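You operate a simulated robot arm through the tools that you are given. There is no shell and no other tool.

You run a simulated two-armed robot. Do the job below in one go: nothing can be reset, and whatever is moved stays where it is left.

TASK
Clear the tripped left auger: run it empty into hopper 2.
Fine: silo closed, feed off and gate 2 open before Reset; stop the feed at 0 kg; leave that gate open; no new trip; the other gates and hoppers stay as they are.

It is judged by the outcome, as a careful person would: the job done as asked, and still so three seconds after it is handed in. It fails if anything else is knocked over, pushed out of place, dropped, spilled or broken.

THE ROBOT
Two 7-joint arms with fingered hands on one trunk that stands fixed in place. Base frame: the origin is at the foot of the trunk, x ahead of it, y to its left, z up; the work surface is at about z = 900. Units: mm, rad, N and s.
The left shoulder is at [50, 214, 869], the right one opposite. With the tool pointing down near the work surface each hand reaches from about 320 to 860 mm from the base axis, measured 20 degrees to its own side. Payload 3 kg a hand.
The tool frame of a hand sits at the grasp point between the pads (the TCP): z along the fingers, y along the line on which they close. The tips reach 26 mm beyond it. The gripper opens to 132 mm. The gripper's body begins 73 mm behind the TCP. The gripper is a hand of 3 fingers: y runs from the thumb to the fingers, the wrist lies at [0, 0, -229] in the tool frame, and closing takes about 1.5 s.
Orientation is told as [roll, pitch, yaw] about the base's x, y, z axes, in that order, counted from this pose: with the fingers straight down and closing along the base's y, the tool's x points along the base's -x, its y along +y and its z along -z.

THE INTERFACE
- The arms move only by the tool play_rows. It takes "left_deltas", "right_deltas" or both (then of equal length, played together; a hand with none holds still); each is one flat list of numbers, 6 for each row, row after row: the shift along the tool's x, y, z in mm, then the turn, a rotation vector about the tool's x, y, z in rad. In form: [dx, dy, dz, ax, ay, az, dx, dy, dz, ax, ay, az, ...]. A call has 1 to 20 rows; each row is the pose to reach, as a shift and turn from the pose commanded when the call began, along the tool's axes at that moment. "left_hand" and "right_hand" are, for a hand that has rows, the closure in counts, from 0 (fully open) to 255 (shut), set as the call begins (left out, the last holds). Each row takes 0.2 s and may step no farther than 50 mm and 0.15 rad from the row before; otherwise, or with a gripper value out of range, the whole call is refused. Where a pose cannot be reached the arm comes as near as it can. A force on the tool above 60 N (or 10 N above the force at the start of the call, whichever is more), or a blocked arm, ends the call early, and 0.2 s more pass. Each finger travels about 72 mm/s and halts on what it meets, pressing with about 23 N; the grip force reading is that of the motor and also rises with nothing between the fingers. The clock runs only during rows and for 0.2 s after the last one: add rows that repeat a pose to give the fingers time. The reply holds the time, the measured pose of the TCP, the force on the tool along the base axes, the opening and the grip force, in the units named above and with some noise, with the torque about the TCP (base axes, N m) and any sound that the robot's microphone picked up, and new pictures: "views" is both (left out), scene, wrist or none (wrist: the cameras of the hands that moved).
- Cameras (640 x 400 px; columns grow to the right, rows downward): "scene" is now at [20.3, -48.3, 1502.5]; the picture's right is [-0.54, -0.84, 0.00], its down [-0.52, 0.33, -0.78] and it looks along [0.66, -0.42, -0.62] (base axes); focal length 354 px, centre (320, 200). "left" rides on the left gripper at [-61, 3, -92] in its tool frame; the picture's right is [-0.05, -1.00, 0.00], its down [0.83, -0.04, -0.56] and it looks along [0.55, -0.03, 0.83] (tool axes); focal length 230 px, centre (320, 200). "right" rides on the right gripper at [62, 3, -92] in its tool frame; the picture's right is [-0.05, 1.00, 0.00], its down [-0.83, -0.04, -0.55] and it looks along [-0.55, -0.03, 0.83] (tool axes); focal length 230 px, centre (320, 200). There is no depth. A picture from a camera that has moved, and an enlarged one, comes with that camera's place and axes in the base frame and with its lens.
- move_fingers(finger1, finger2, thumb_bend, hand): sets how far each is bent, from 0 (flat) to 1 (curled in); at 0.3 the hand is open as for a grip, at 0.7 the pads meet at the TCP. One left out holds its place. A second passes; each finger stops where it meets its share of the squeeze, and holds until it gets a number again. A gripper value or a shape takes the hand back. It gives what a move gives, with no picture; readings hold the bend of each and the force on the fingers (four entries, about 0 where the hand has none), thumb and palm.
- set_grasp(shape, hand): the hand has 3 fingers and takes this shape, open, in about a second: jaw (thumb against the fingers, like two jaws); tri (thumb and two fingers); tip (a fingertip pinch); poke (one finger out to press); point (the index stretched); flat (the hand flat); cup (the hand cupped); fist (a fist). The gripper value then closes the fingers along that shape, each until it touches; the sizes above hold for jaw. It gives what a move gives, with no picture.
- turn_head(pan, tilt): turns the head with the scene camera to pan (to the left, within 1.501 rad either way) and tilt (down, from -0.506 to 1.204), counted from straight ahead of the robot. It gives what a move gives, and a new picture of the scene camera.
- close_up(camera, box): a new picture of the part [left, top, right, bottom] of that camera's present view, enlarged. It takes no simulated time.
- sign_off(): hands the job in; it is judged then, once.

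Places have to be worked out from the pictures, the camera data and where the tool is seen. Open the grippers and draw the arms clear of the work before you hand the job in, unless the task says otherwise.

The tools are called after ">>>" as a command line: name --argument value ..., lists and objects as JSON in quotes. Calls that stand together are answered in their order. play_rows: Moves the arms, as the interface text tells. Its arguments: {"type":"object","properties":{"left_deltas":{"type":"array"},"left_hand":{"type":"number"},"right_deltas":{"type":"array"},"right_hand":{"type":"number"},"views":{"type":"string","enum":["both","scene","wrist","none"]}},"required":[]} The other tools are called the same way: set_grasp (shape, hand) gives the hand a shape; move_fingers (finger1, finger2, thumb_bend, hand) moves the fingers one by one; turn_head (pan, tilt) turns the head that bears the scene camera; close_up (camera, box) takes an enlarged picture of a part of a camera's view; sign_off () hands the job in.

At the start:

```text
time_s: 0.0
left_tool_pos: [435.1, -33.3, 1248.2]
left_orientation: [0.0, -0.001, -0.481]
left_wrist_force: [0.1, 0.6, 0.0]
left_wrist_torque: [-0.01, 0.0, -0.02]
left_finger_gap: 131.9
left_finger_force: 0.1
left_shape: jaw
left_bend: [0.3, 0.3, 0.3]
left_finger forces: [0.0, 0.0, 0.0, 0.1, 0.0, 0.0]
right_tool_pos: [352.8, -401.3, 1248.9]
right_orientation: [0.002, -0.001, -0.482]
right_wrist_force: [-0.5, 0.9, 0.3]
right_wrist_torque: [0.01, 0.02, 0.05]
right_finger_gap: 132.1
right_finger_force: 0.0
right_shape: jaw
right_bend: [0.3, 0.3, 0.3]
right_finger forces: [0.0, 0.1, 0.0, 0.0, 0.0, 0.1]
head pan, tilt: [-0.569, 0.668]
```

scene: 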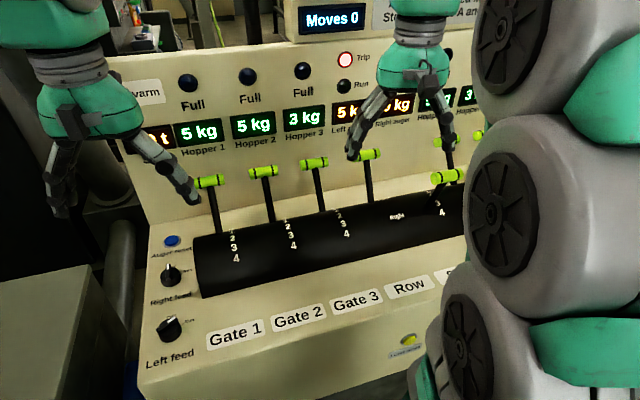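
right: 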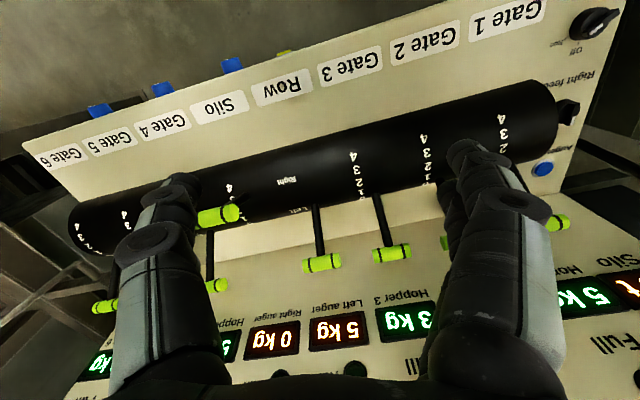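
left: 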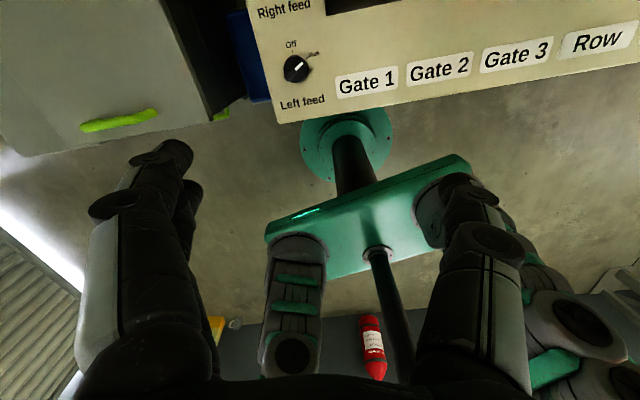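

The panel has levers for Gates 1–3, Row, Silo, Gates 4–6, plus feed knobs and a reset button on the left. I'll take enlarged views to read the labels before touching anything.

>>> close_up --camera "scene" --box '[120, 130, 320, 255]'

>>> close_up --camera "scene" --box '[120, 220, 320, 380]'

>>> close_up --camera "scene" --box '[280, 0, 500, 140]'

>>> close_up --camera "right" --box '[60, 60, 600, 400]'

>>> close_up --camera "left" --box '[240, 0, 440, 120]'

```text
3.20 times, centred on (220, 192) of scene
camera zoom: at [20.3, -48.3, 1502.5], right [-0.54, -0.84, 0.0], down [-0.52, 0.33, -0.78], along [0.66, -0.42, -0.62], focal length 1134 px, centre (640, 224)
```

zoom: 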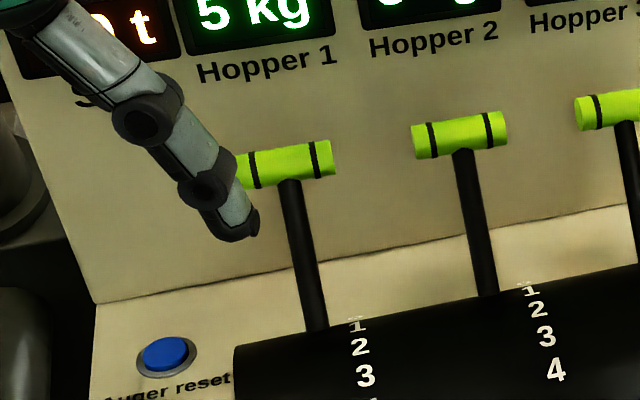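

```text
2.50 times, centred on (220, 300) of scene
camera zoom: at [20.3, -48.3, 1502.5], right [-0.54, -0.84, 0.0], down [-0.52, 0.33, -0.78], along [0.66, -0.42, -0.62], focal length 886 px, centre (570, -50)
```

zoom: 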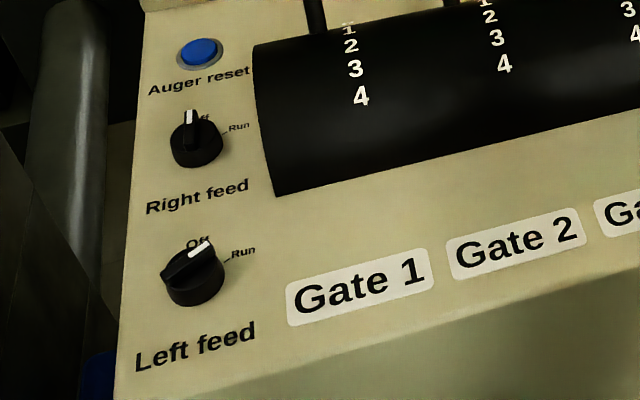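

```text
2.86 times, centred on (390, 70) of scene
camera zoom: at [20.3, -48.3, 1502.5], right [-0.54, -0.84, 0.0], down [-0.52, 0.33, -0.78], along [0.66, -0.42, -0.62], focal length 1013 px, centre (120, 571)
```

zoom: 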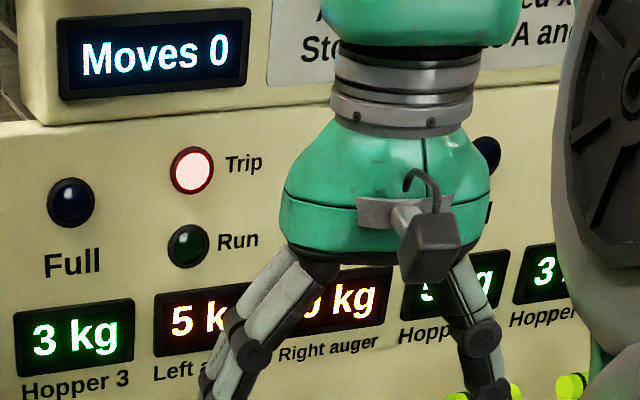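

```text
1.18 times, centred on (330, 230) of right
camera zoom: at [298.4, -369.2, 1340.8], right [0.51, 0.86, 0.0], down [0.72, -0.42, 0.55], along [0.48, -0.28, -0.83], focal length 271 px, centre (308, 165)
```

zoom: 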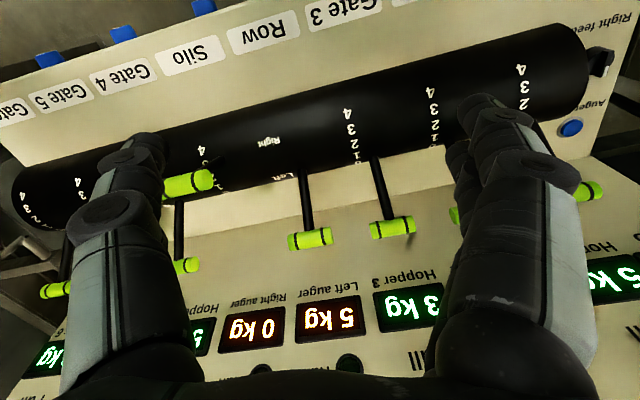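

```text
3.20 times, centred on (340, 60) of left
camera zoom: at [491.1, -59.2, 1341.3], right [-0.41, -0.91, 0.0], down [-0.76, 0.34, 0.56], along [-0.51, 0.23, -0.83], focal length 736 px, centre (256, 648)
```

zoom: 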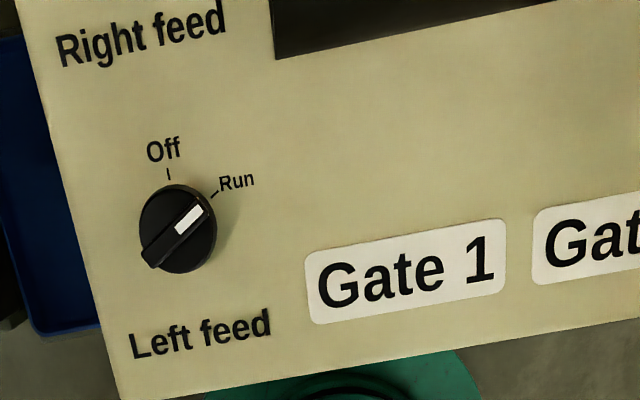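

Left feed knob points to Run, and the silo lever appears pulled forward. I'll turn the head right and up to read the placard and see the remaining levers.

>>> turn_head --pan -0.75 --tilt 0.35

>>> close_up --camera "right" --box '[180, 160, 340, 300]'

```text
time_s: 0.8
left_tool_pos: [435.7, -33.4, 1248.4]
left_orientation: [0.0, -0.001, -0.48]
left_wrist_force: [-0.2, 0.5, -0.3]
left_wrist_torque: [0.0, 0.01, 0.01]
left_finger_gap: 132.2
left_finger_force: 0.1
left_shape: jaw
left_bend: [0.3, 0.3, 0.3]
left_finger forces: [0.0, 0.1, 0.0, 0.0, 0.0, 0.1]
right_tool_pos: [351.5, -400.1, 1249.3]
right_orientation: [0.0, 0.0, -0.48]
right_wrist_force: [-0.7, -0.1, -0.1]
right_wrist_torque: [-0.01, 0.0, 0.0]
right_finger_gap: 131.7
right_finger_force: 0.1
right_shape: jaw
right_bend: [0.3, 0.3, 0.3]
right_finger forces: [0.0, 0.0, 0.0, 0.1, 0.1, 0.0]
head pan, tilt: [-0.75, 0.351]
```

scene: 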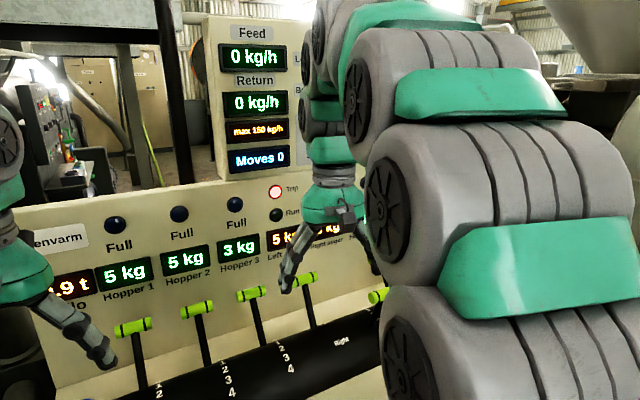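

```text
2.86 times, centred on (260, 230) of right
camera zoom: at [298.4, -369.2, 1340.8], right [0.51, 0.86, 0.0], down [0.72, -0.42, 0.55], along [0.48, -0.28, -0.83], focal length 657 px, centre (491, 114)
```

zoom: 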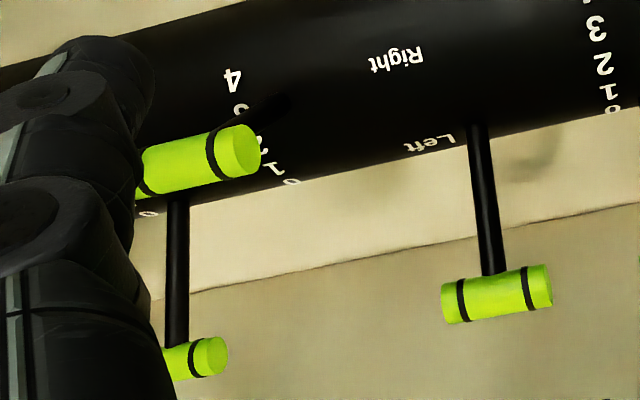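

Displays read Silo ~?.9 t, hoppers 5/5/3 kg, Left auger 5 kg with Trip lit, Feed 0 and Return 0 with "max 150 kg/h". A placard is hidden by the right arm, so I tilt the right hand up in place so its camera looks level at the back panel.

>>> play_rows --right_deltas '[0, 0, 0, 0, -0.15, 0, 0, 0, 0, 0, -0.3, 0, 0, 0, 0, 0, -0.45, 0, 0, 0, 0, 0, -0.6, 0, 0, 0, 0, 0, -0.75, 0]' --views "both"

```text
time_s: 2.0
left_tool_pos: [435.5, -33.6, 1249.5]
left_orientation: [0.002, 0.001, -0.481]
left_wrist_force: [-0.1, 0.5, 0.4]
left_wrist_torque: [0.0, 0.02, 0.0]
left_finger_gap: 132.0
left_finger_force: 0.0
left_shape: jaw
left_bend: [0.3, 0.3, 0.3]
left_finger forces: [0.0, 0.0, 0.0, 0.1, 0.0, 0.1]
right_tool_pos: [352.2, -401.6, 1249.5]
right_orientation: [0.0, -0.752, -0.479]
right_wrist_force: [0.7, 0.8, 0.3]
right_wrist_torque: [-0.02, 0.03, 0.01]
right_finger_gap: 131.7
right_finger_force: 0.1
right_shape: jaw
right_bend: [0.3, 0.3, 0.3]
right_finger forces: [0.1, 0.0, 0.0, 0.1, 0.1, 0.0]
head pan, tilt: [-0.75, 0.351]
camera right: at [256.8, -348.2, 1274.3], right [0.49, 0.87, 0.04], down [0.18, -0.14, 0.97], along [0.85, -0.47, -0.23], focal length 230 px, centre (320, 200)
```

scene: 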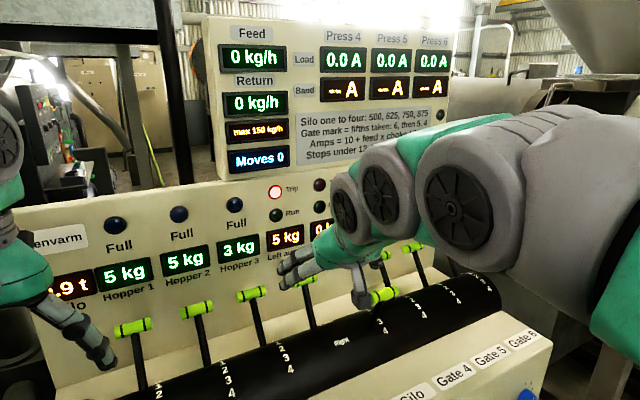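
right: 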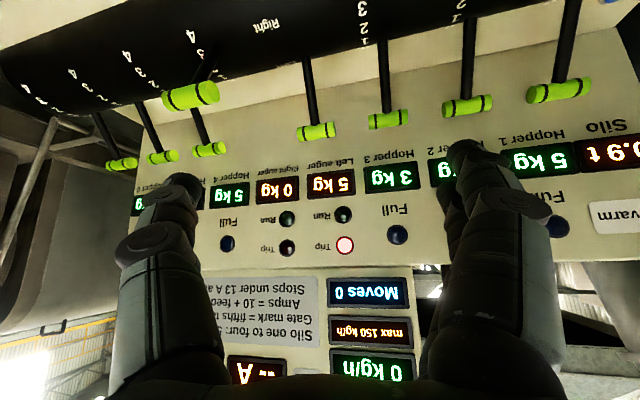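

Much clearer now. Enlarging the placard and the lever positions.

>>> close_up --camera "scene" --box '[200, 10, 460, 180]'

>>> close_up --camera "scene" --box '[280, 100, 460, 170]'

>>> close_up --camera "right" --box '[60, 0, 320, 180]'

>>> close_up --camera "scene" --box '[20, 170, 360, 400]'

>>> close_up --camera "scene" --box '[300, 230, 560, 400]'

>>> close_up --camera "right" --box '[300, 0, 640, 220]'

```text
2.35 times, centred on (330, 95) of scene
camera zoom: at [15.9, -65.4, 1531.2], right [-0.68, -0.73, 0.0], down [-0.25, 0.23, -0.94], along [0.69, -0.64, -0.34], focal length 834 px, centre (296, 447)
```

zoom: 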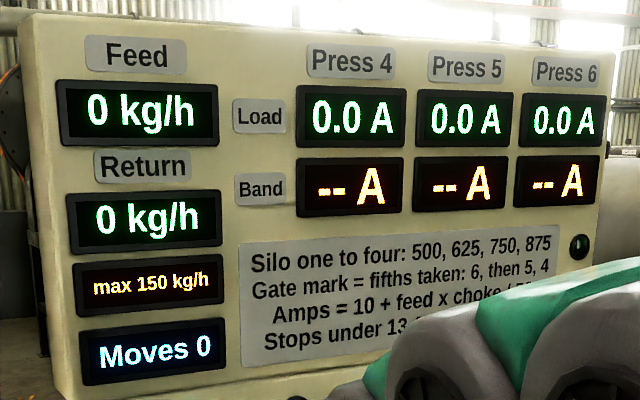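

```text
3.56 times, centred on (370, 135) of scene
camera zoom: at [15.9, -65.4, 1531.2], right [-0.68, -0.73, 0.0], down [-0.25, 0.23, -0.94], along [0.69, -0.64, -0.34], focal length 1260 px, centre (142, 431)
```

zoom: 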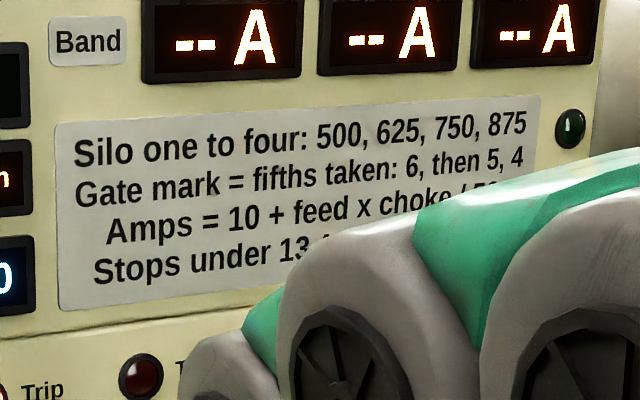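

```text
2.22 times, centred on (190, 90) of right
camera zoom: at [256.8, -348.2, 1274.3], right [0.49, 0.87, 0.04], down [0.18, -0.14, 0.97], along [0.85, -0.47, -0.23], focal length 511 px, centre (609, 444)
```

zoom: 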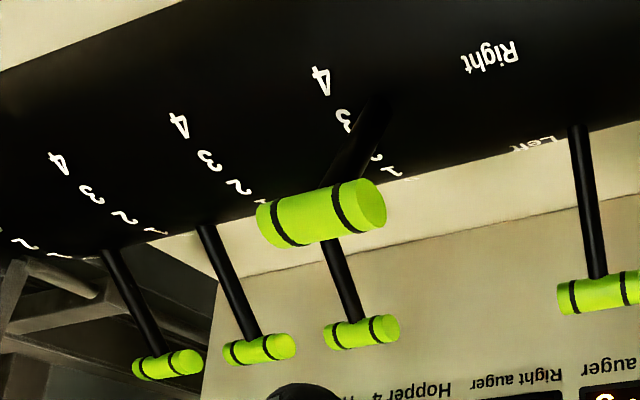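

```text
1.74 times, centred on (190, 285) of scene
camera zoom: at [15.9, -65.4, 1531.2], right [-0.68, -0.73, 0.0], down [-0.25, 0.23, -0.94], along [0.69, -0.64, -0.34], focal length 616 px, centre (546, 52)
```

zoom: 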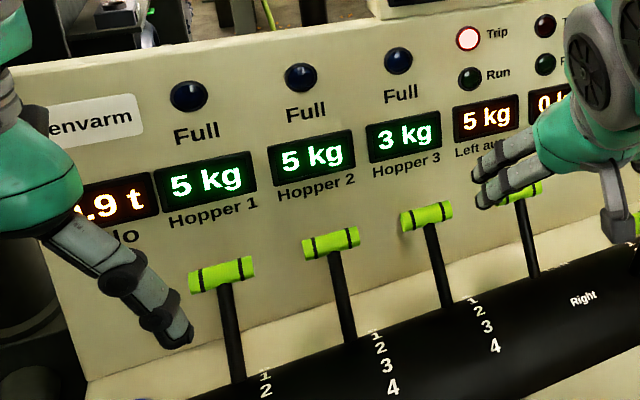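

```text
2.35 times, centred on (430, 315) of scene
camera zoom: at [15.9, -65.4, 1531.2], right [-0.68, -0.73, 0.0], down [-0.25, 0.23, -0.94], along [0.69, -0.64, -0.34], focal length 834 px, centre (61, -71)
```

zoom: 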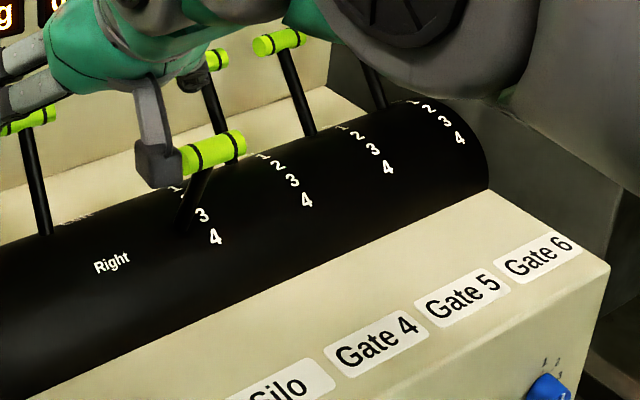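

```text
1.82 times, centred on (470, 110) of right
camera zoom: at [256.8, -348.2, 1274.3], right [0.49, 0.87, 0.04], down [0.18, -0.14, 0.97], along [0.85, -0.47, -0.23], focal length 418 px, centre (47, 364)
```

zoom: 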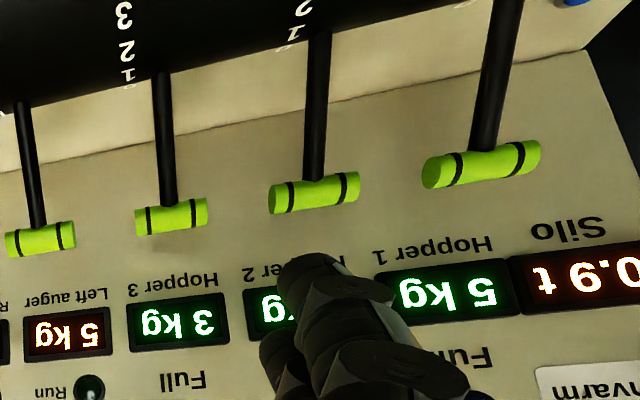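

The silo lever sits around mark 2–3 and gates 1–3 are at 0; Row is at Left. I'll zoom the hidden half of the placard through the right-hand camera, and the lamps.

>>> close_up --camera "right" --box '[200, 260, 330, 350]'

>>> close_up --camera "right" --box '[140, 40, 240, 120]'

>>> turn_head --pan -0.9 --tilt 0.5

```text
4.44 times, centred on (265, 305) of right
camera zoom: at [256.8, -348.2, 1274.3], right [0.49, 0.87, 0.04], down [0.18, -0.14, 0.97], along [0.85, -0.47, -0.23], focal length 1022 px, centre (564, -267)
```

zoom: 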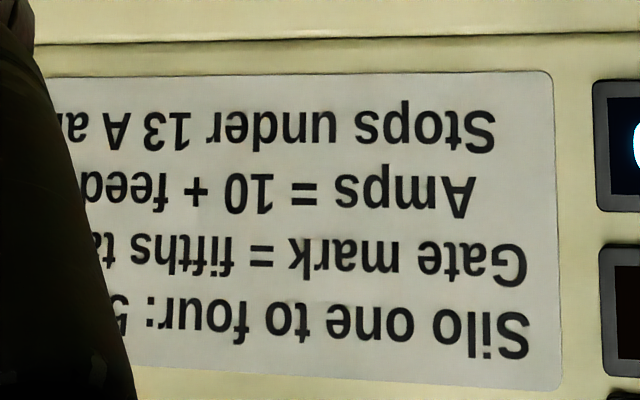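

```text
5.00 times, centred on (190, 80) of right
camera zoom: at [256.8, -348.2, 1274.3], right [0.49, 0.87, 0.04], down [0.18, -0.14, 0.97], along [0.85, -0.47, -0.23], focal length 1150 px, centre (970, 800)
```

zoom: 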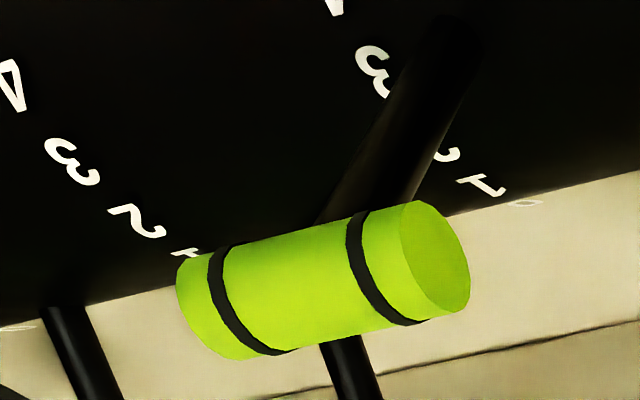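

```text
time_s: 2.7
left_tool_pos: [434.5, -32.3, 1247.7]
left_orientation: [0.0, 0.0, -0.48]
left_wrist_force: [-0.8, -0.2, 0.3]
left_wrist_torque: [0.02, 0.0, 0.03]
left_finger_gap: 131.8
left_finger_force: 0.0
left_shape: jaw
left_bend: [0.3, 0.3, 0.3]
left_finger forces: [0.1, 0.0, 0.1, 0.0, 0.1, 0.1]
right_tool_pos: [351.9, -402.4, 1248.3]
right_orientation: [-0.001, -0.748, -0.48]
right_wrist_force: [-0.2, -0.6, 0.3]
right_wrist_torque: [0.01, 0.03, 0.01]
right_finger_gap: 131.8
right_finger_force: 0.1
right_shape: jaw
right_bend: [0.3, 0.3, 0.3]
right_finger forces: [0.0, 0.1, 0.0, 0.0, 0.0, 0.1]
head pan, tilt: [-0.901, 0.499]
```

scene: 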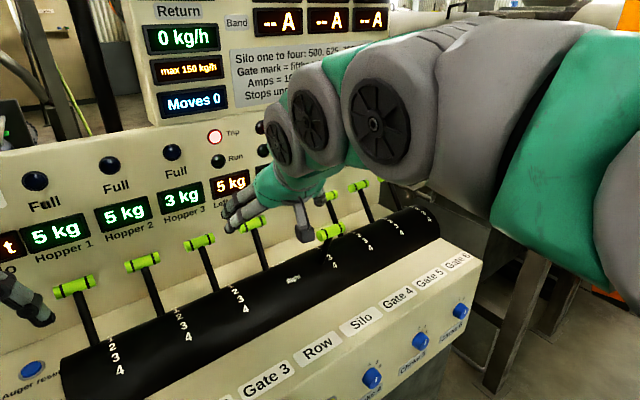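

The placard concerns the presses; for this job: silo lever to 0, left feed Off, gate 2 open, Reset, feed Run until 0 kg, feed Off. I enlarge the current view to get camera data and lever/drum geometry.

>>> close_up --camera "scene" --box '[240, 180, 480, 340]'

>>> close_up --camera "scene" --box '[40, 200, 280, 400]'

```text
2.50 times, centred on (360, 260) of scene
camera zoom: at [4.4, -73.2, 1517.6], right [-0.78, -0.62, 0.0], down [-0.3, 0.37, -0.88], along [0.55, -0.69, -0.48], focal length 886 px, centre (220, 50)
```

zoom: 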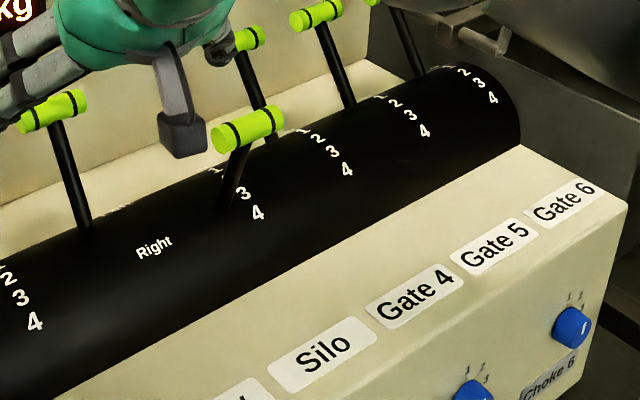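

```text
2.00 times, centred on (160, 300) of scene
camera zoom: at [4.4, -73.2, 1517.6], right [-0.78, -0.62, 0.0], down [-0.3, 0.37, -0.88], along [0.55, -0.69, -0.48], focal length 709 px, centre (640, 0)
```

zoom: 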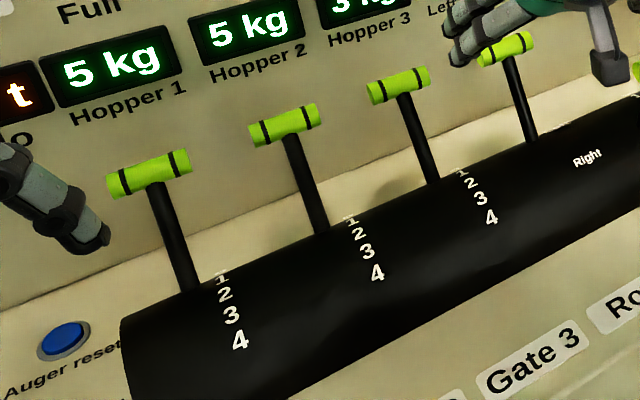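

Estimates: panel is yawed about −0.265 rad; gate handles at 0 lie near z≈1065 (gate 1 ≈ (670,−184)), levers ~119 mm apart, silo handle near (400,−605,1078), apparently at mark 3. I bring the right hand back to vertical and close it to serve as a pusher, also aiming the head to see both ends.

>>> play_rows --right_deltas '[0, 0, 0, 0, 0.15, 0, 0, 0, 0, 0, 0.3, 0, 0, 0, 0, 0, 0.45, 0, 0, 0, 0, 0, 0.6, 0, 0, 0, 0, 0, 0.75, 0]' --right_hand 255 --views "none"

>>> play_rows --right_deltas '[0, 0, 0, 0, 0, -0.11, 0, 0, 0, 0, 0, -0.215, 0, 0, 0, 0, 0, -0.215, 0, 0, 0, 0, 0, -0.215]' --views "both"

```text
time_s: 3.9
left_tool_pos: [434.7, -32.9, 1249.9]
left_orientation: [-0.001, 0.001, -0.479]
left_wrist_force: [-0.5, -0.9, 0.3]
left_wrist_torque: [-0.01, -0.02, 0.02]
left_finger_gap: 132.3
left_finger_force: 0.1
left_shape: jaw
left_bend: [0.3, 0.3, 0.3]
left_finger forces: [0.0, 0.0, 0.1, 0.1, 0.0, 0.0]
right_tool_pos: [353.9, -401.4, 1247.2]
right_orientation: [0.001, 0.0, -0.479]
right_wrist_force: [-0.3, 0.0, 0.6]
right_wrist_torque: [0.0, -0.01, 0.01]
right_finger_gap: 0.3
right_finger_force: 13.2
right_shape: jaw
right_bend: [0.63, 0.63, 0.66]
right_finger forces: [0.0, 0.0, 0.1, 0.2, 0.0, 0.0]
head pan, tilt: [-0.901, 0.499]
```

```text
time_s: 4.9
left_tool_pos: [435.0, -32.8, 1248.7]
left_orientation: [-0.001, 0.001, -0.481]
left_wrist_force: [-0.3, 0.6, 0.2]
left_wrist_torque: [0.0, -0.01, -0.02]
left_finger_gap: 131.8
left_finger_force: 0.1
left_shape: jaw
left_bend: [0.3, 0.3, 0.3]
left_finger forces: [0.0, 0.1, 0.0, 0.0, 0.1, 0.0]
right_tool_pos: [352.6, -401.2, 1248.3]
right_orientation: [0.001, 0.001, -0.264]
right_wrist_force: [0.0, -0.8, 0.3]
right_wrist_torque: [-0.01, -0.01, 0.01]
right_finger_gap: 0.0
right_finger_force: 22.8
right_shape: jaw
right_bend: [0.63, 0.63, 0.66]
right_finger forces: [0.1, 0.0, 0.0, 0.1, 0.0, 0.0]
head pan, tilt: [-0.901, 0.499]
camera right: at [293.0, -381.4, 1340.4], right [0.31, 0.95, 0.0], down [0.79, -0.26, 0.55], along [0.53, -0.17, -0.83], focal length 230 px, centre (320, 200)
```

scene: 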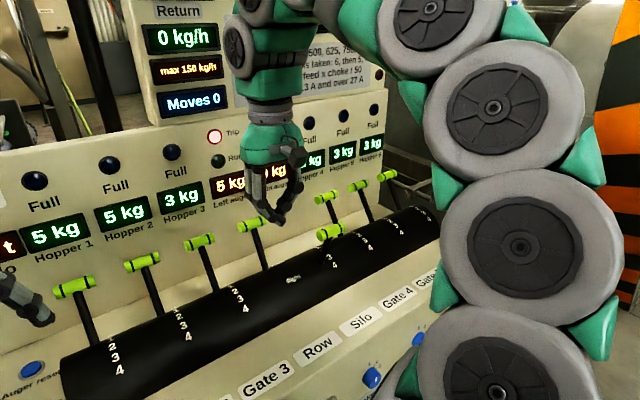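
right: 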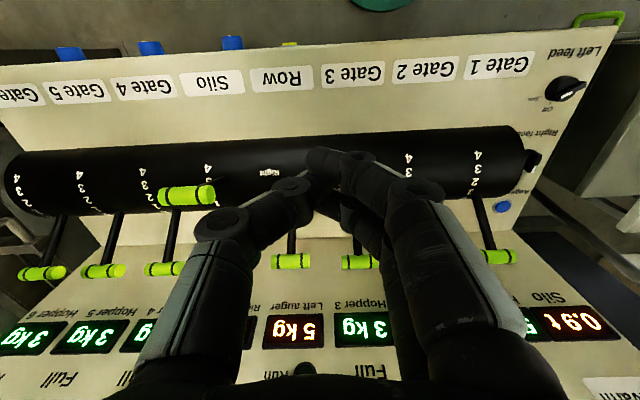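

Triangulated silo handle ≈ (394, −597, 1085); yaw −0.265 is confirmed by the label row. I move the closed right hand over in front of it, 60 mm on the operator side, then down to handle height.

>>> play_rows --right_deltas '[-7, -45, 0, 0, 0, 0, -15, -90, 0, 0, 0, 0, -23, -135, 0, 0, 0, 0, -31, -179, 0, 0, 0, 0, -31, -179, 45, 0, 0, 0, -31, -179, 90, 0, 0, 0, -31, -179, 130, 0, 0, 0, -31, -179, 160, 0, 0, 0, -31, -179, 160, 0, 0, 0]' --views "both"

```text
time_s: 6.9
left_tool_pos: [435.4, -32.6, 1248.1]
left_orientation: [0.0, -0.001, -0.478]
left_wrist_force: [0.0, 0.1, -0.2]
left_wrist_torque: [-0.01, -0.02, 0.01]
left_finger_gap: 132.0
left_finger_force: 0.1
left_shape: jaw
left_bend: [0.3, 0.3, 0.3]
left_finger forces: [0.0, 0.0, 0.0, 0.0, 0.0, 0.0]
right_tool_pos: [334.6, -581.5, 1087.2]
right_orientation: [0.001, -0.001, -0.265]
right_wrist_force: [-0.7, 0.3, 0.6]
right_wrist_torque: [0.0, 0.01, -0.01]
right_finger_gap: 0.1
right_finger_force: 23.3
right_shape: jaw
right_bend: [0.63, 0.63, 0.66]
right_finger forces: [0.0, 0.1, 0.0, 0.0, 0.0, 0.0]
head pan, tilt: [-0.901, 0.499]
camera right: at [275.3, -562.5, 1180.1], right [0.31, 0.95, 0.0], down [0.79, -0.26, 0.55], along [0.53, -0.17, -0.83], focal length 230 px, centre (320, 200)
```

scene: 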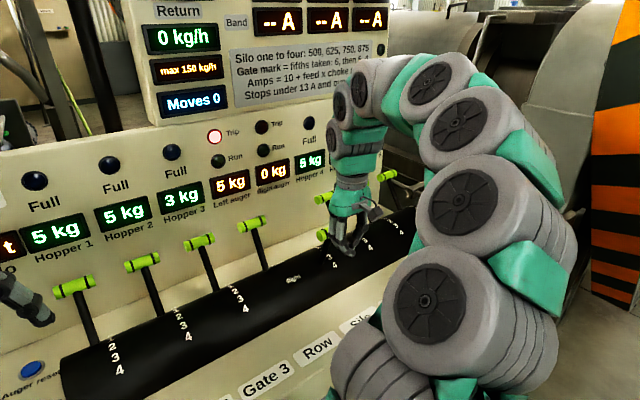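
right: 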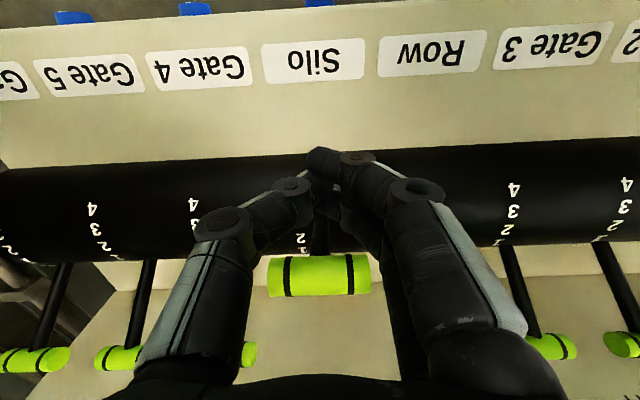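

Hand is centred in front of the silo handle. I push it away from the operator in gentle 15 mm steps, lowering slightly, stopping short of the expected end.

>>> play_rows --right_deltas '[-15, 0, 2, 0, 0, 0, -30, 0, 3, 0, 0, 0, -45, 0, 4, 0, 0, 0, -60, 0, 5, 0, 0, 0, -75, 0, 6, 0, 0, 0, -90, 0, 7, 0, 0, 0, -105, 0, 8, 0, 0, 0, -120, 0, 10, 0, 0, 0, -135, 0, 12, 0, 0, 0, -150, 0, 12, 0, 0, 0, -165, 0, 12, 0, 0, 0, -165, 0, 12, 0, 0, 0]' --views "both"

```text
time_s: 9.5
left_tool_pos: [436.2, -32.6, 1247.7]
left_orientation: [0.001, 0.0, -0.481]
left_wrist_force: [0.2, -0.6, -0.5]
left_wrist_torque: [-0.02, 0.02, -0.04]
left_finger_gap: 131.8
left_finger_force: 0.0
left_shape: jaw
left_bend: [0.3, 0.3, 0.3]
left_finger forces: [0.0, 0.0, 0.0, 0.0, 0.0, 0.1]
right_tool_pos: [495.5, -625.6, 1075.0]
right_orientation: [0.001, 0.0, -0.263]
right_wrist_force: [-0.2, -0.5, -0.4]
right_wrist_torque: [0.01, 0.0, 0.03]
right_finger_gap: 0.2
right_finger_force: 22.8
right_shape: jaw
right_bend: [0.63, 0.63, 0.66]
right_finger forces: [0.0, 0.0, 0.0, 0.0, 0.1, 0.0]
head pan, tilt: [-0.901, 0.499]
camera right: at [436.0, -605.4, 1168.2], right [0.31, 0.95, 0.0], down [0.79, -0.26, 0.56], along [0.53, -0.17, -0.83], focal length 230 px, centre (320, 200)
```

scene: 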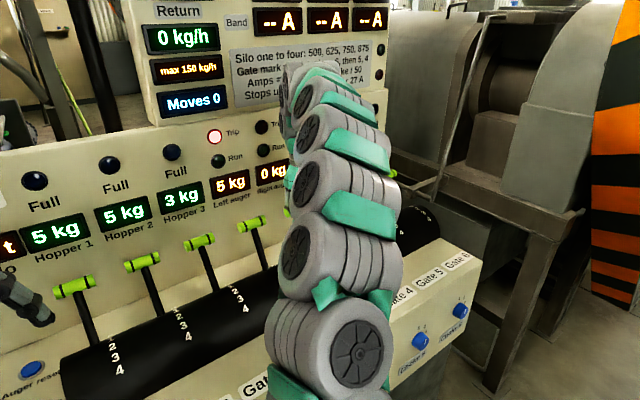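
right: 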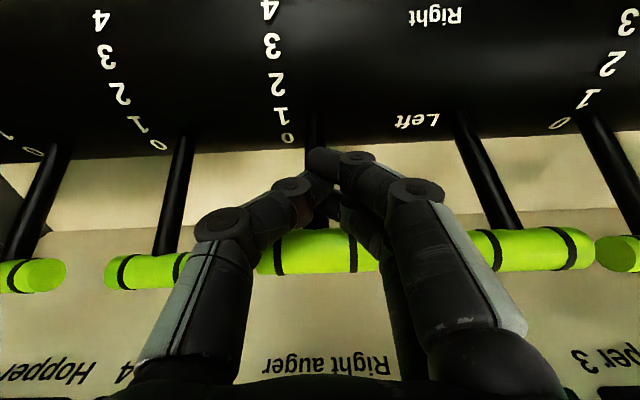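

The silo lever is now almost in line with its neighbours (just below mark 0–1). I push further in 5 mm steps to bring it fully to 0.

>>> play_rows --right_deltas '[-5, 0, 2, 0, 0, 0, -10, 0, 3, 0, 0, 0, -15, 0, 4, 0, 0, 0, -20, 0, 5, 0, 0, 0, -20, 0, 5, 0, 0, 0]' --views "both"

>>> close_up --camera "right" --box '[80, 80, 640, 300]'

```text
time_s: 10.7
left_tool_pos: [436.0, -32.6, 1248.1]
left_orientation: [-0.001, 0.001, -0.479]
left_wrist_force: [-0.2, -0.4, -1.0]
left_wrist_torque: [0.01, 0.0, -0.01]
left_finger_gap: 131.9
left_finger_force: 0.0
left_shape: jaw
left_bend: [0.3, 0.3, 0.3]
left_finger forces: [0.0, 0.1, 0.0, 0.0, 0.0, 0.1]
right_tool_pos: [513.2, -629.1, 1069.0]
right_orientation: [0.0, 0.002, -0.262]
right_wrist_force: [-0.5, 1.0, 0.1]
right_wrist_torque: [-0.01, -0.02, 0.01]
right_finger_gap: 0.1
right_finger_force: 22.9
right_shape: jaw
right_bend: [0.63, 0.63, 0.66]
right_finger forces: [0.1, 0.1, 0.1, 0.0, 0.0, 0.0]
head pan, tilt: [-0.901, 0.499]
camera right: at [454.2, -610.1, 1163.3], right [0.31, 0.95, 0.0], down [0.79, -0.26, 0.55], along [0.53, -0.17, -0.83], focal length 230 px, centre (320, 200)
```

scene: 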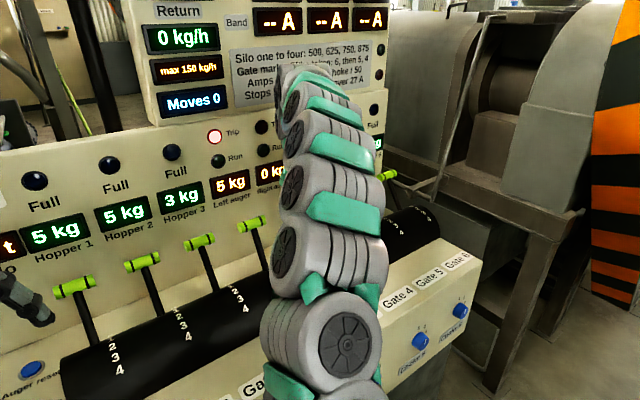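
right: 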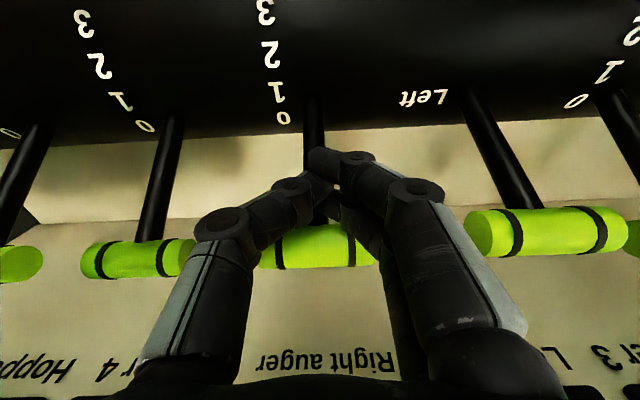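

```text
1.14 times, centred on (360, 190) of right
camera zoom: at [454.2, -610.1, 1163.3], right [0.31, 0.95, 0.0], down [0.79, -0.26, 0.55], along [0.53, -0.17, -0.83], focal length 263 px, centre (274, 211)
```

zoom: 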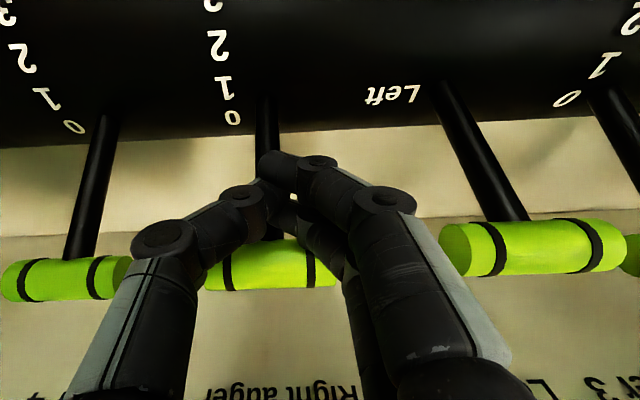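

The silo handle now lines up with gate 4 and Row, both at their rear positions. I back off and rise to inspect it unobstructed.

>>> play_rows --right_deltas '[30, 0, -3, 0, 0, 0, 60, 0, -30, 0, 0, 0, 70, 0, -75, 0, 0, 0, 80, 0, -120, 0, 0, 0, 110, 0, -160, 0, 0, 0, 150, 0, -180, 0, 0, 0, 150, 0, -180, 0, 0, 0]' --views "both"

>>> close_up --camera "right" --box '[100, 100, 540, 320]'

```text
time_s: 12.3
left_tool_pos: [434.5, -34.0, 1248.8]
left_orientation: [0.001, -0.001, -0.48]
left_wrist_force: [0.9, -0.9, 0.0]
left_wrist_torque: [0.0, 0.02, -0.01]
left_finger_gap: 131.7
left_finger_force: 0.1
left_shape: jaw
left_bend: [0.3, 0.3, 0.3]
left_finger forces: [0.0, 0.0, 0.1, 0.0, 0.0, 0.0]
right_tool_pos: [369.8, -592.7, 1251.3]
right_orientation: [0.0, -0.001, -0.264]
right_wrist_force: [-0.1, 0.8, -0.4]
right_wrist_torque: [0.03, -0.03, 0.0]
right_finger_gap: 0.1
right_finger_force: 23.5
right_shape: jaw
right_bend: [0.63, 0.63, 0.66]
right_finger forces: [0.0, 0.0, 0.0, 0.0, 0.1, 0.0]
head pan, tilt: [-0.901, 0.499]
camera right: at [310.1, -571.9, 1343.5], right [0.31, 0.95, 0.0], down [0.79, -0.26, 0.56], along [0.53, -0.17, -0.83], focal length 230 px, centre (320, 200)
```

scene: 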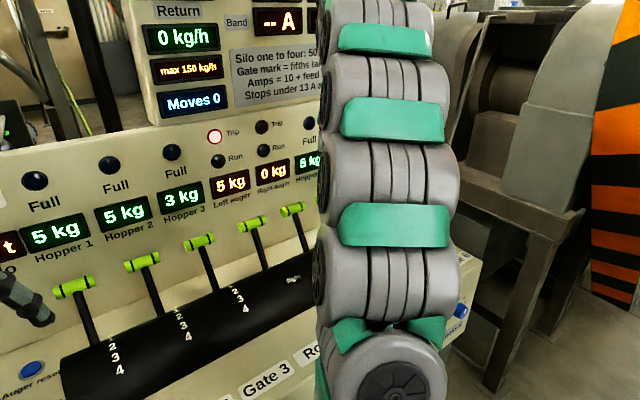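
right: 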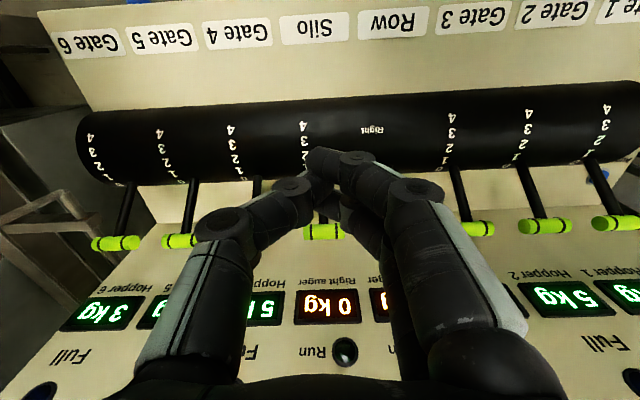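

```text
1.45 times, centred on (320, 210) of right
camera zoom: at [310.1, -571.9, 1343.5], right [0.31, 0.95, 0.0], down [0.79, -0.26, 0.56], along [0.53, -0.17, -0.83], focal length 335 px, centre (320, 186)
```

zoom: 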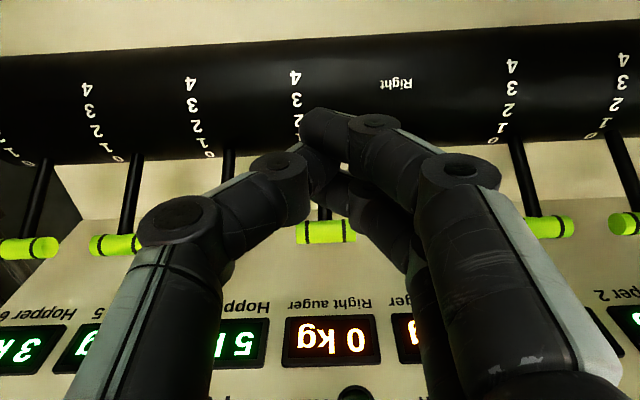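

The silo handle looks perhaps 4–5 mm short of the exact line of its neighbours. I'll go back and nudge it gently to its rear stop, watching the force.

>>> play_rows --right_deltas '[-40, 0, 20, 0, 0, 0, -70, 0, 60, 0, 0, 0, -80, 0, 105, 0, 0, 0, -90, 0, 150, 0, 0, 0, -120, 0, 177, 0, 0, 0, -145, 0, 180, 0, 0, 0, -150, 0, 180, 0, 0, 0, -153, 0, 180, 0, 0, 0, -156, 0, 180, 0, 0, 0, -159, 0, 180, 0, 0, 0]' --views "wrist"

```text
time_s: 14.5
left_tool_pos: [434.8, -32.6, 1250.0]
left_orientation: [0.001, 0.0, -0.481]
left_wrist_force: [0.3, 0.1, 0.0]
left_wrist_torque: [0.03, 0.01, 0.0]
left_finger_gap: 131.8
left_finger_force: 0.2
left_shape: jaw
left_bend: [0.3, 0.3, 0.3]
left_finger forces: [0.1, 0.0, 0.0, 0.0, 0.1, 0.0]
right_tool_pos: [522.5, -631.6, 1072.0]
right_orientation: [0.0, 0.001, -0.265]
right_wrist_force: [0.9, 0.7, 0.5]
right_wrist_torque: [0.0, -0.03, -0.01]
right_finger_gap: 0.0
right_finger_force: 23.1
right_shape: jaw
right_bend: [0.63, 0.63, 0.66]
right_finger forces: [0.1, 0.1, 0.0, 0.0, 0.0, 0.0]
head pan, tilt: [-0.901, 0.499]
camera right: at [463.5, -612.5, 1163.7], right [0.31, 0.95, 0.0], down [0.79, -0.26, 0.55], along [0.53, -0.17, -0.83], focal length 230 px, centre (320, 200)
```

right: 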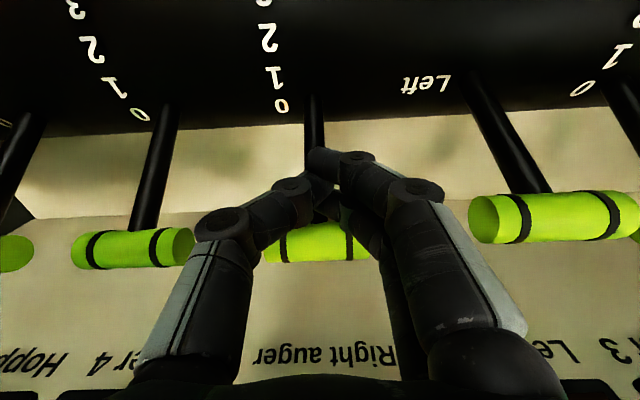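

No force built up, so I back off again to check alignment from above.

>>> play_rows --right_deltas '[30, 0, 0, 0, 0, 0, 60, 0, -30, 0, 0, 0, 70, 0, -75, 0, 0, 0, 80, 0, -120, 0, 0, 0, 110, 0, -160, 0, 0, 0, 140, 60, -200, 0, 0, 0, 160, 110, -220, 0, 0, 0, 160, 110, -220, 0, 0, 0]' --views "both"

>>> close_up --camera "right" --box '[60, 120, 420, 300]'

>>> close_up --camera "scene" --box '[40, 160, 440, 400]'

```text
refused: row 6 steps farther than a row can; nothing moved
```

```text
1.78 times, centred on (240, 210) of right
camera zoom: at [463.5, -612.5, 1163.7], right [0.31, 0.95, 0.0], down [0.79, -0.26, 0.55], along [0.53, -0.17, -0.83], focal length 409 px, centre (462, 182)
```

zoom: 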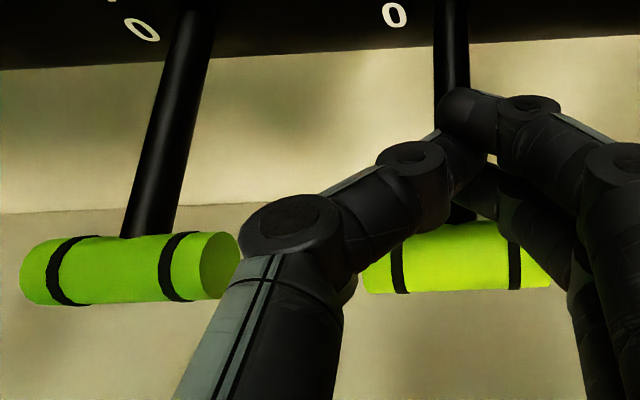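

```text
1.60 times, centred on (240, 280) of scene
camera zoom: at [4.3, -73.2, 1517.6], right [-0.78, -0.62, 0.0], down [-0.3, 0.38, -0.88], along [0.55, -0.69, -0.48], focal length 567 px, centre (448, 72)
```

zoom: 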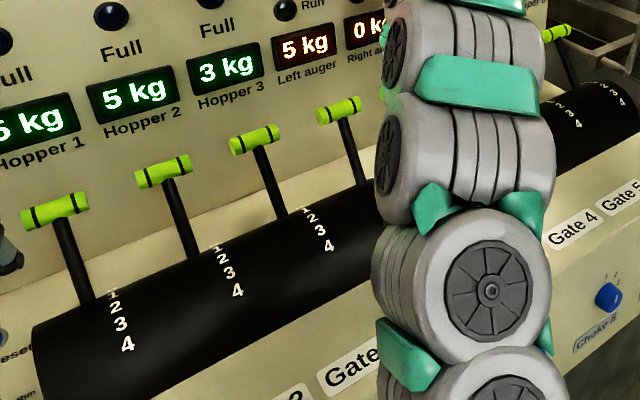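

One row was too long a step; resending with smaller steps.

>>> play_rows --right_deltas '[30, 0, 0, 0, 0, 0, 60, 0, -30, 0, 0, 0, 70, 0, -75, 0, 0, 0, 80, 0, -120, 0, 0, 0, 110, 0, -155, 0, 0, 0, 125, 35, -180, 0, 0, 0, 140, 75, -200, 0, 0, 0, 150, 110, -220, 0, 0, 0, 150, 110, -220, 0, 0, 0]' --views "both"

>>> close_up --camera "right" --box '[60, 120, 420, 300]'

>>> close_up --camera "scene" --box '[40, 160, 440, 400]'

```text
time_s: 16.5
left_tool_pos: [433.9, -33.4, 1248.8]
left_orientation: [-0.001, -0.002, -0.48]
left_wrist_force: [0.8, 0.1, -0.1]
left_wrist_torque: [0.0, -0.03, 0.01]
left_finger_gap: 132.2
left_finger_force: 0.1
left_shape: jaw
left_bend: [0.3, 0.3, 0.3]
left_finger forces: [0.0, 0.1, 0.1, 0.0, 0.0, 0.1]
right_tool_pos: [408.8, -510.3, 1260.9]
right_orientation: [0.0, 0.0, -0.262]
right_wrist_force: [-0.2, 0.1, -0.2]
right_wrist_torque: [0.02, 0.0, -0.01]
right_finger_gap: 0.2
right_finger_force: 22.9
right_shape: jaw
right_bend: [0.63, 0.63, 0.66]
right_finger forces: [0.0, 0.0, 0.0, 0.0, 0.0, 0.1]
right hand out of reach, approached as far as the arm can: row 6, 7, 8, 9
head pan, tilt: [-0.901, 0.499]
camera right: at [349.5, -490.7, 1353.1], right [0.31, 0.95, 0.0], down [0.79, -0.26, 0.55], along [0.53, -0.17, -0.83], focal length 230 px, centre (320, 200)
```

scene: 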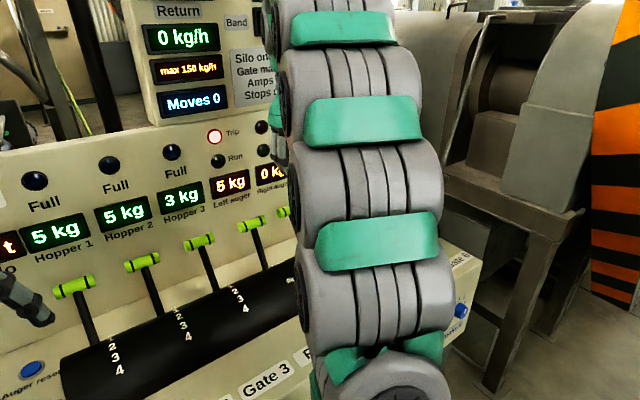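
right: 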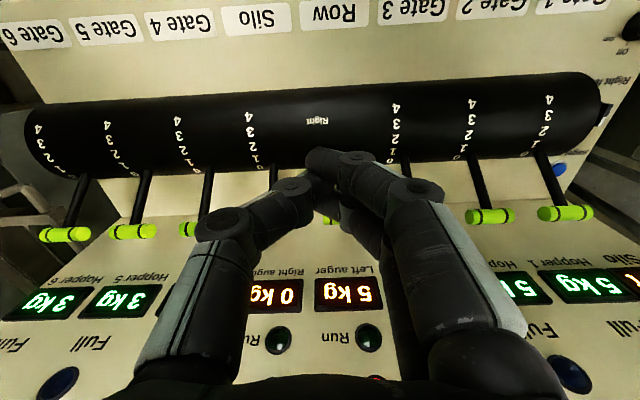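

```text
1.78 times, centred on (240, 210) of right
camera zoom: at [349.5, -490.7, 1353.1], right [0.31, 0.95, 0.0], down [0.79, -0.26, 0.55], along [0.53, -0.17, -0.83], focal length 409 px, centre (462, 182)
```

zoom: 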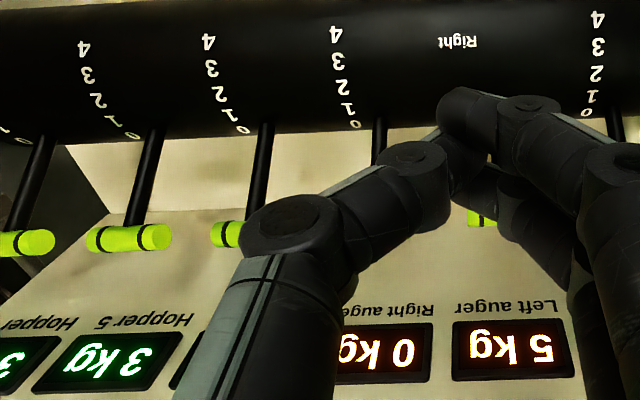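

```text
1.60 times, centred on (240, 280) of scene
camera zoom: at [4.3, -73.2, 1517.6], right [-0.78, -0.62, 0.0], down [-0.3, 0.38, -0.88], along [0.55, -0.69, -0.48], focal length 567 px, centre (448, 72)
```

zoom: 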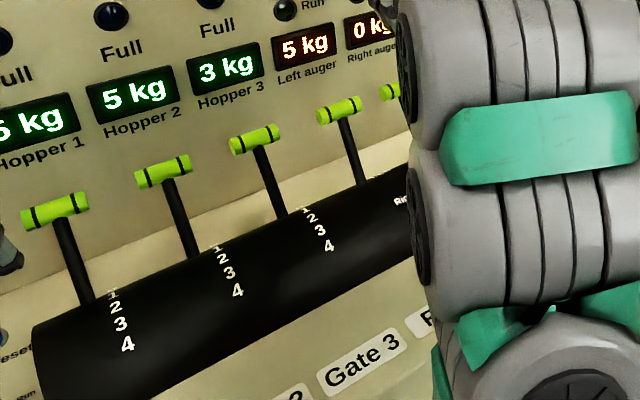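

Silo handle is hidden here; I'll verify it once the arm moves. Next is gate 2 (handle ≈ (635,−297,1066), wall ~80 mm behind it): I carry the hand left above the levers, tilting the fingers forward 0.4 rad so they can hook behind the bar while the palm stays clear of the wall.

>>> play_rows --right_deltas '[-10, 38, 0, 0, -0.06, 0, -20, 76, 0, 0, -0.12, 0, -40, 113, 0, 0, -0.18, 0, -62, 151, 0, 0, -0.24, 0, -84, 189, 0, 0, -0.3, 0, -106, 227, 0, 0, -0.36, 0, -120, 264, 0, 0, -0.4, 0, -120, 264, 20, 0, -0.4, 0, -120, 264, 20, 0, -0.4, 0]' --views "both"

>>> close_up --camera "scene" --box '[40, 160, 440, 400]'

```text
time_s: 18.5
left_tool_pos: [435.8, -32.7, 1248.2]
left_orientation: [-0.001, -0.001, -0.48]
left_wrist_force: [0.6, -0.6, 0.7]
left_wrist_torque: [0.01, 0.04, 0.01]
left_finger_gap: 131.8
left_finger_force: 0.1
left_shape: jaw
left_bend: [0.3, 0.3, 0.3]
left_finger forces: [0.0, 0.0, 0.0, 0.0, 0.0, 0.1]
right_tool_pos: [594.2, -285.6, 1238.7]
right_orientation: [0.0, -0.401, -0.264]
right_wrist_force: [0.5, -0.6, -0.6]
right_wrist_torque: [-0.01, 0.02, -0.01]
right_finger_gap: 0.1
right_finger_force: 23.2
right_shape: jaw
right_bend: [0.63, 0.63, 0.66]
right_finger forces: [0.0, 0.1, 0.0, 0.0, 0.1, 0.1]
head pan, tilt: [-0.901, 0.499]
camera right: at [505.7, -257.2, 1298.8], right [0.31, 0.95, 0.02], down [0.52, -0.18, 0.83], along [0.8, -0.25, -0.55], focal length 230 px, centre (320, 200)
```

scene: 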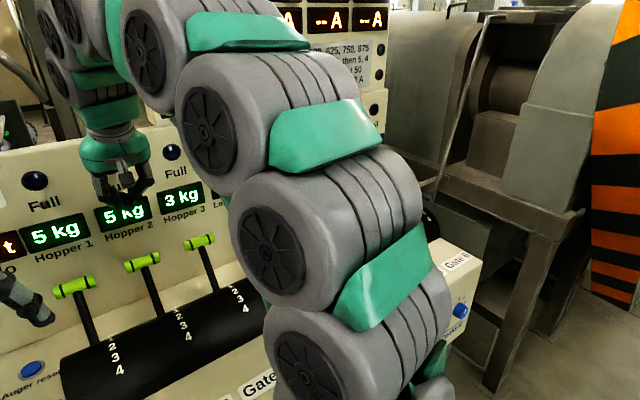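
right: 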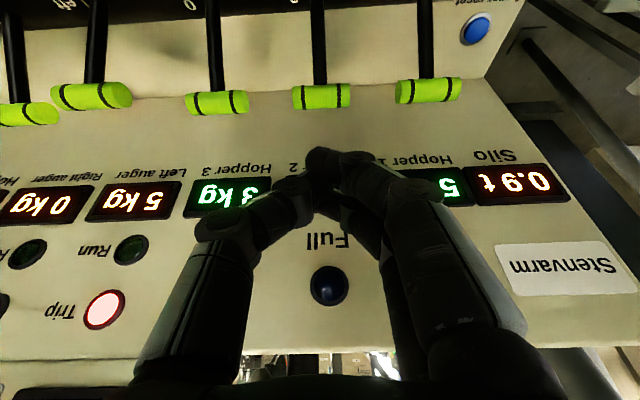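

```text
1.60 times, centred on (240, 280) of scene
camera zoom: at [4.3, -73.2, 1517.6], right [-0.78, -0.62, 0.0], down [-0.3, 0.38, -0.88], along [0.55, -0.69, -0.48], focal length 567 px, centre (448, 72)
```

zoom: 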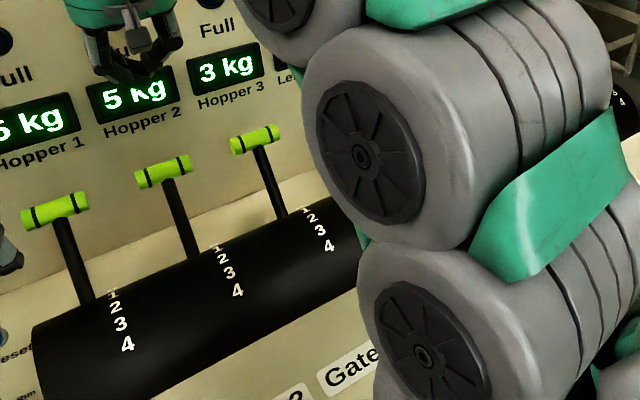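

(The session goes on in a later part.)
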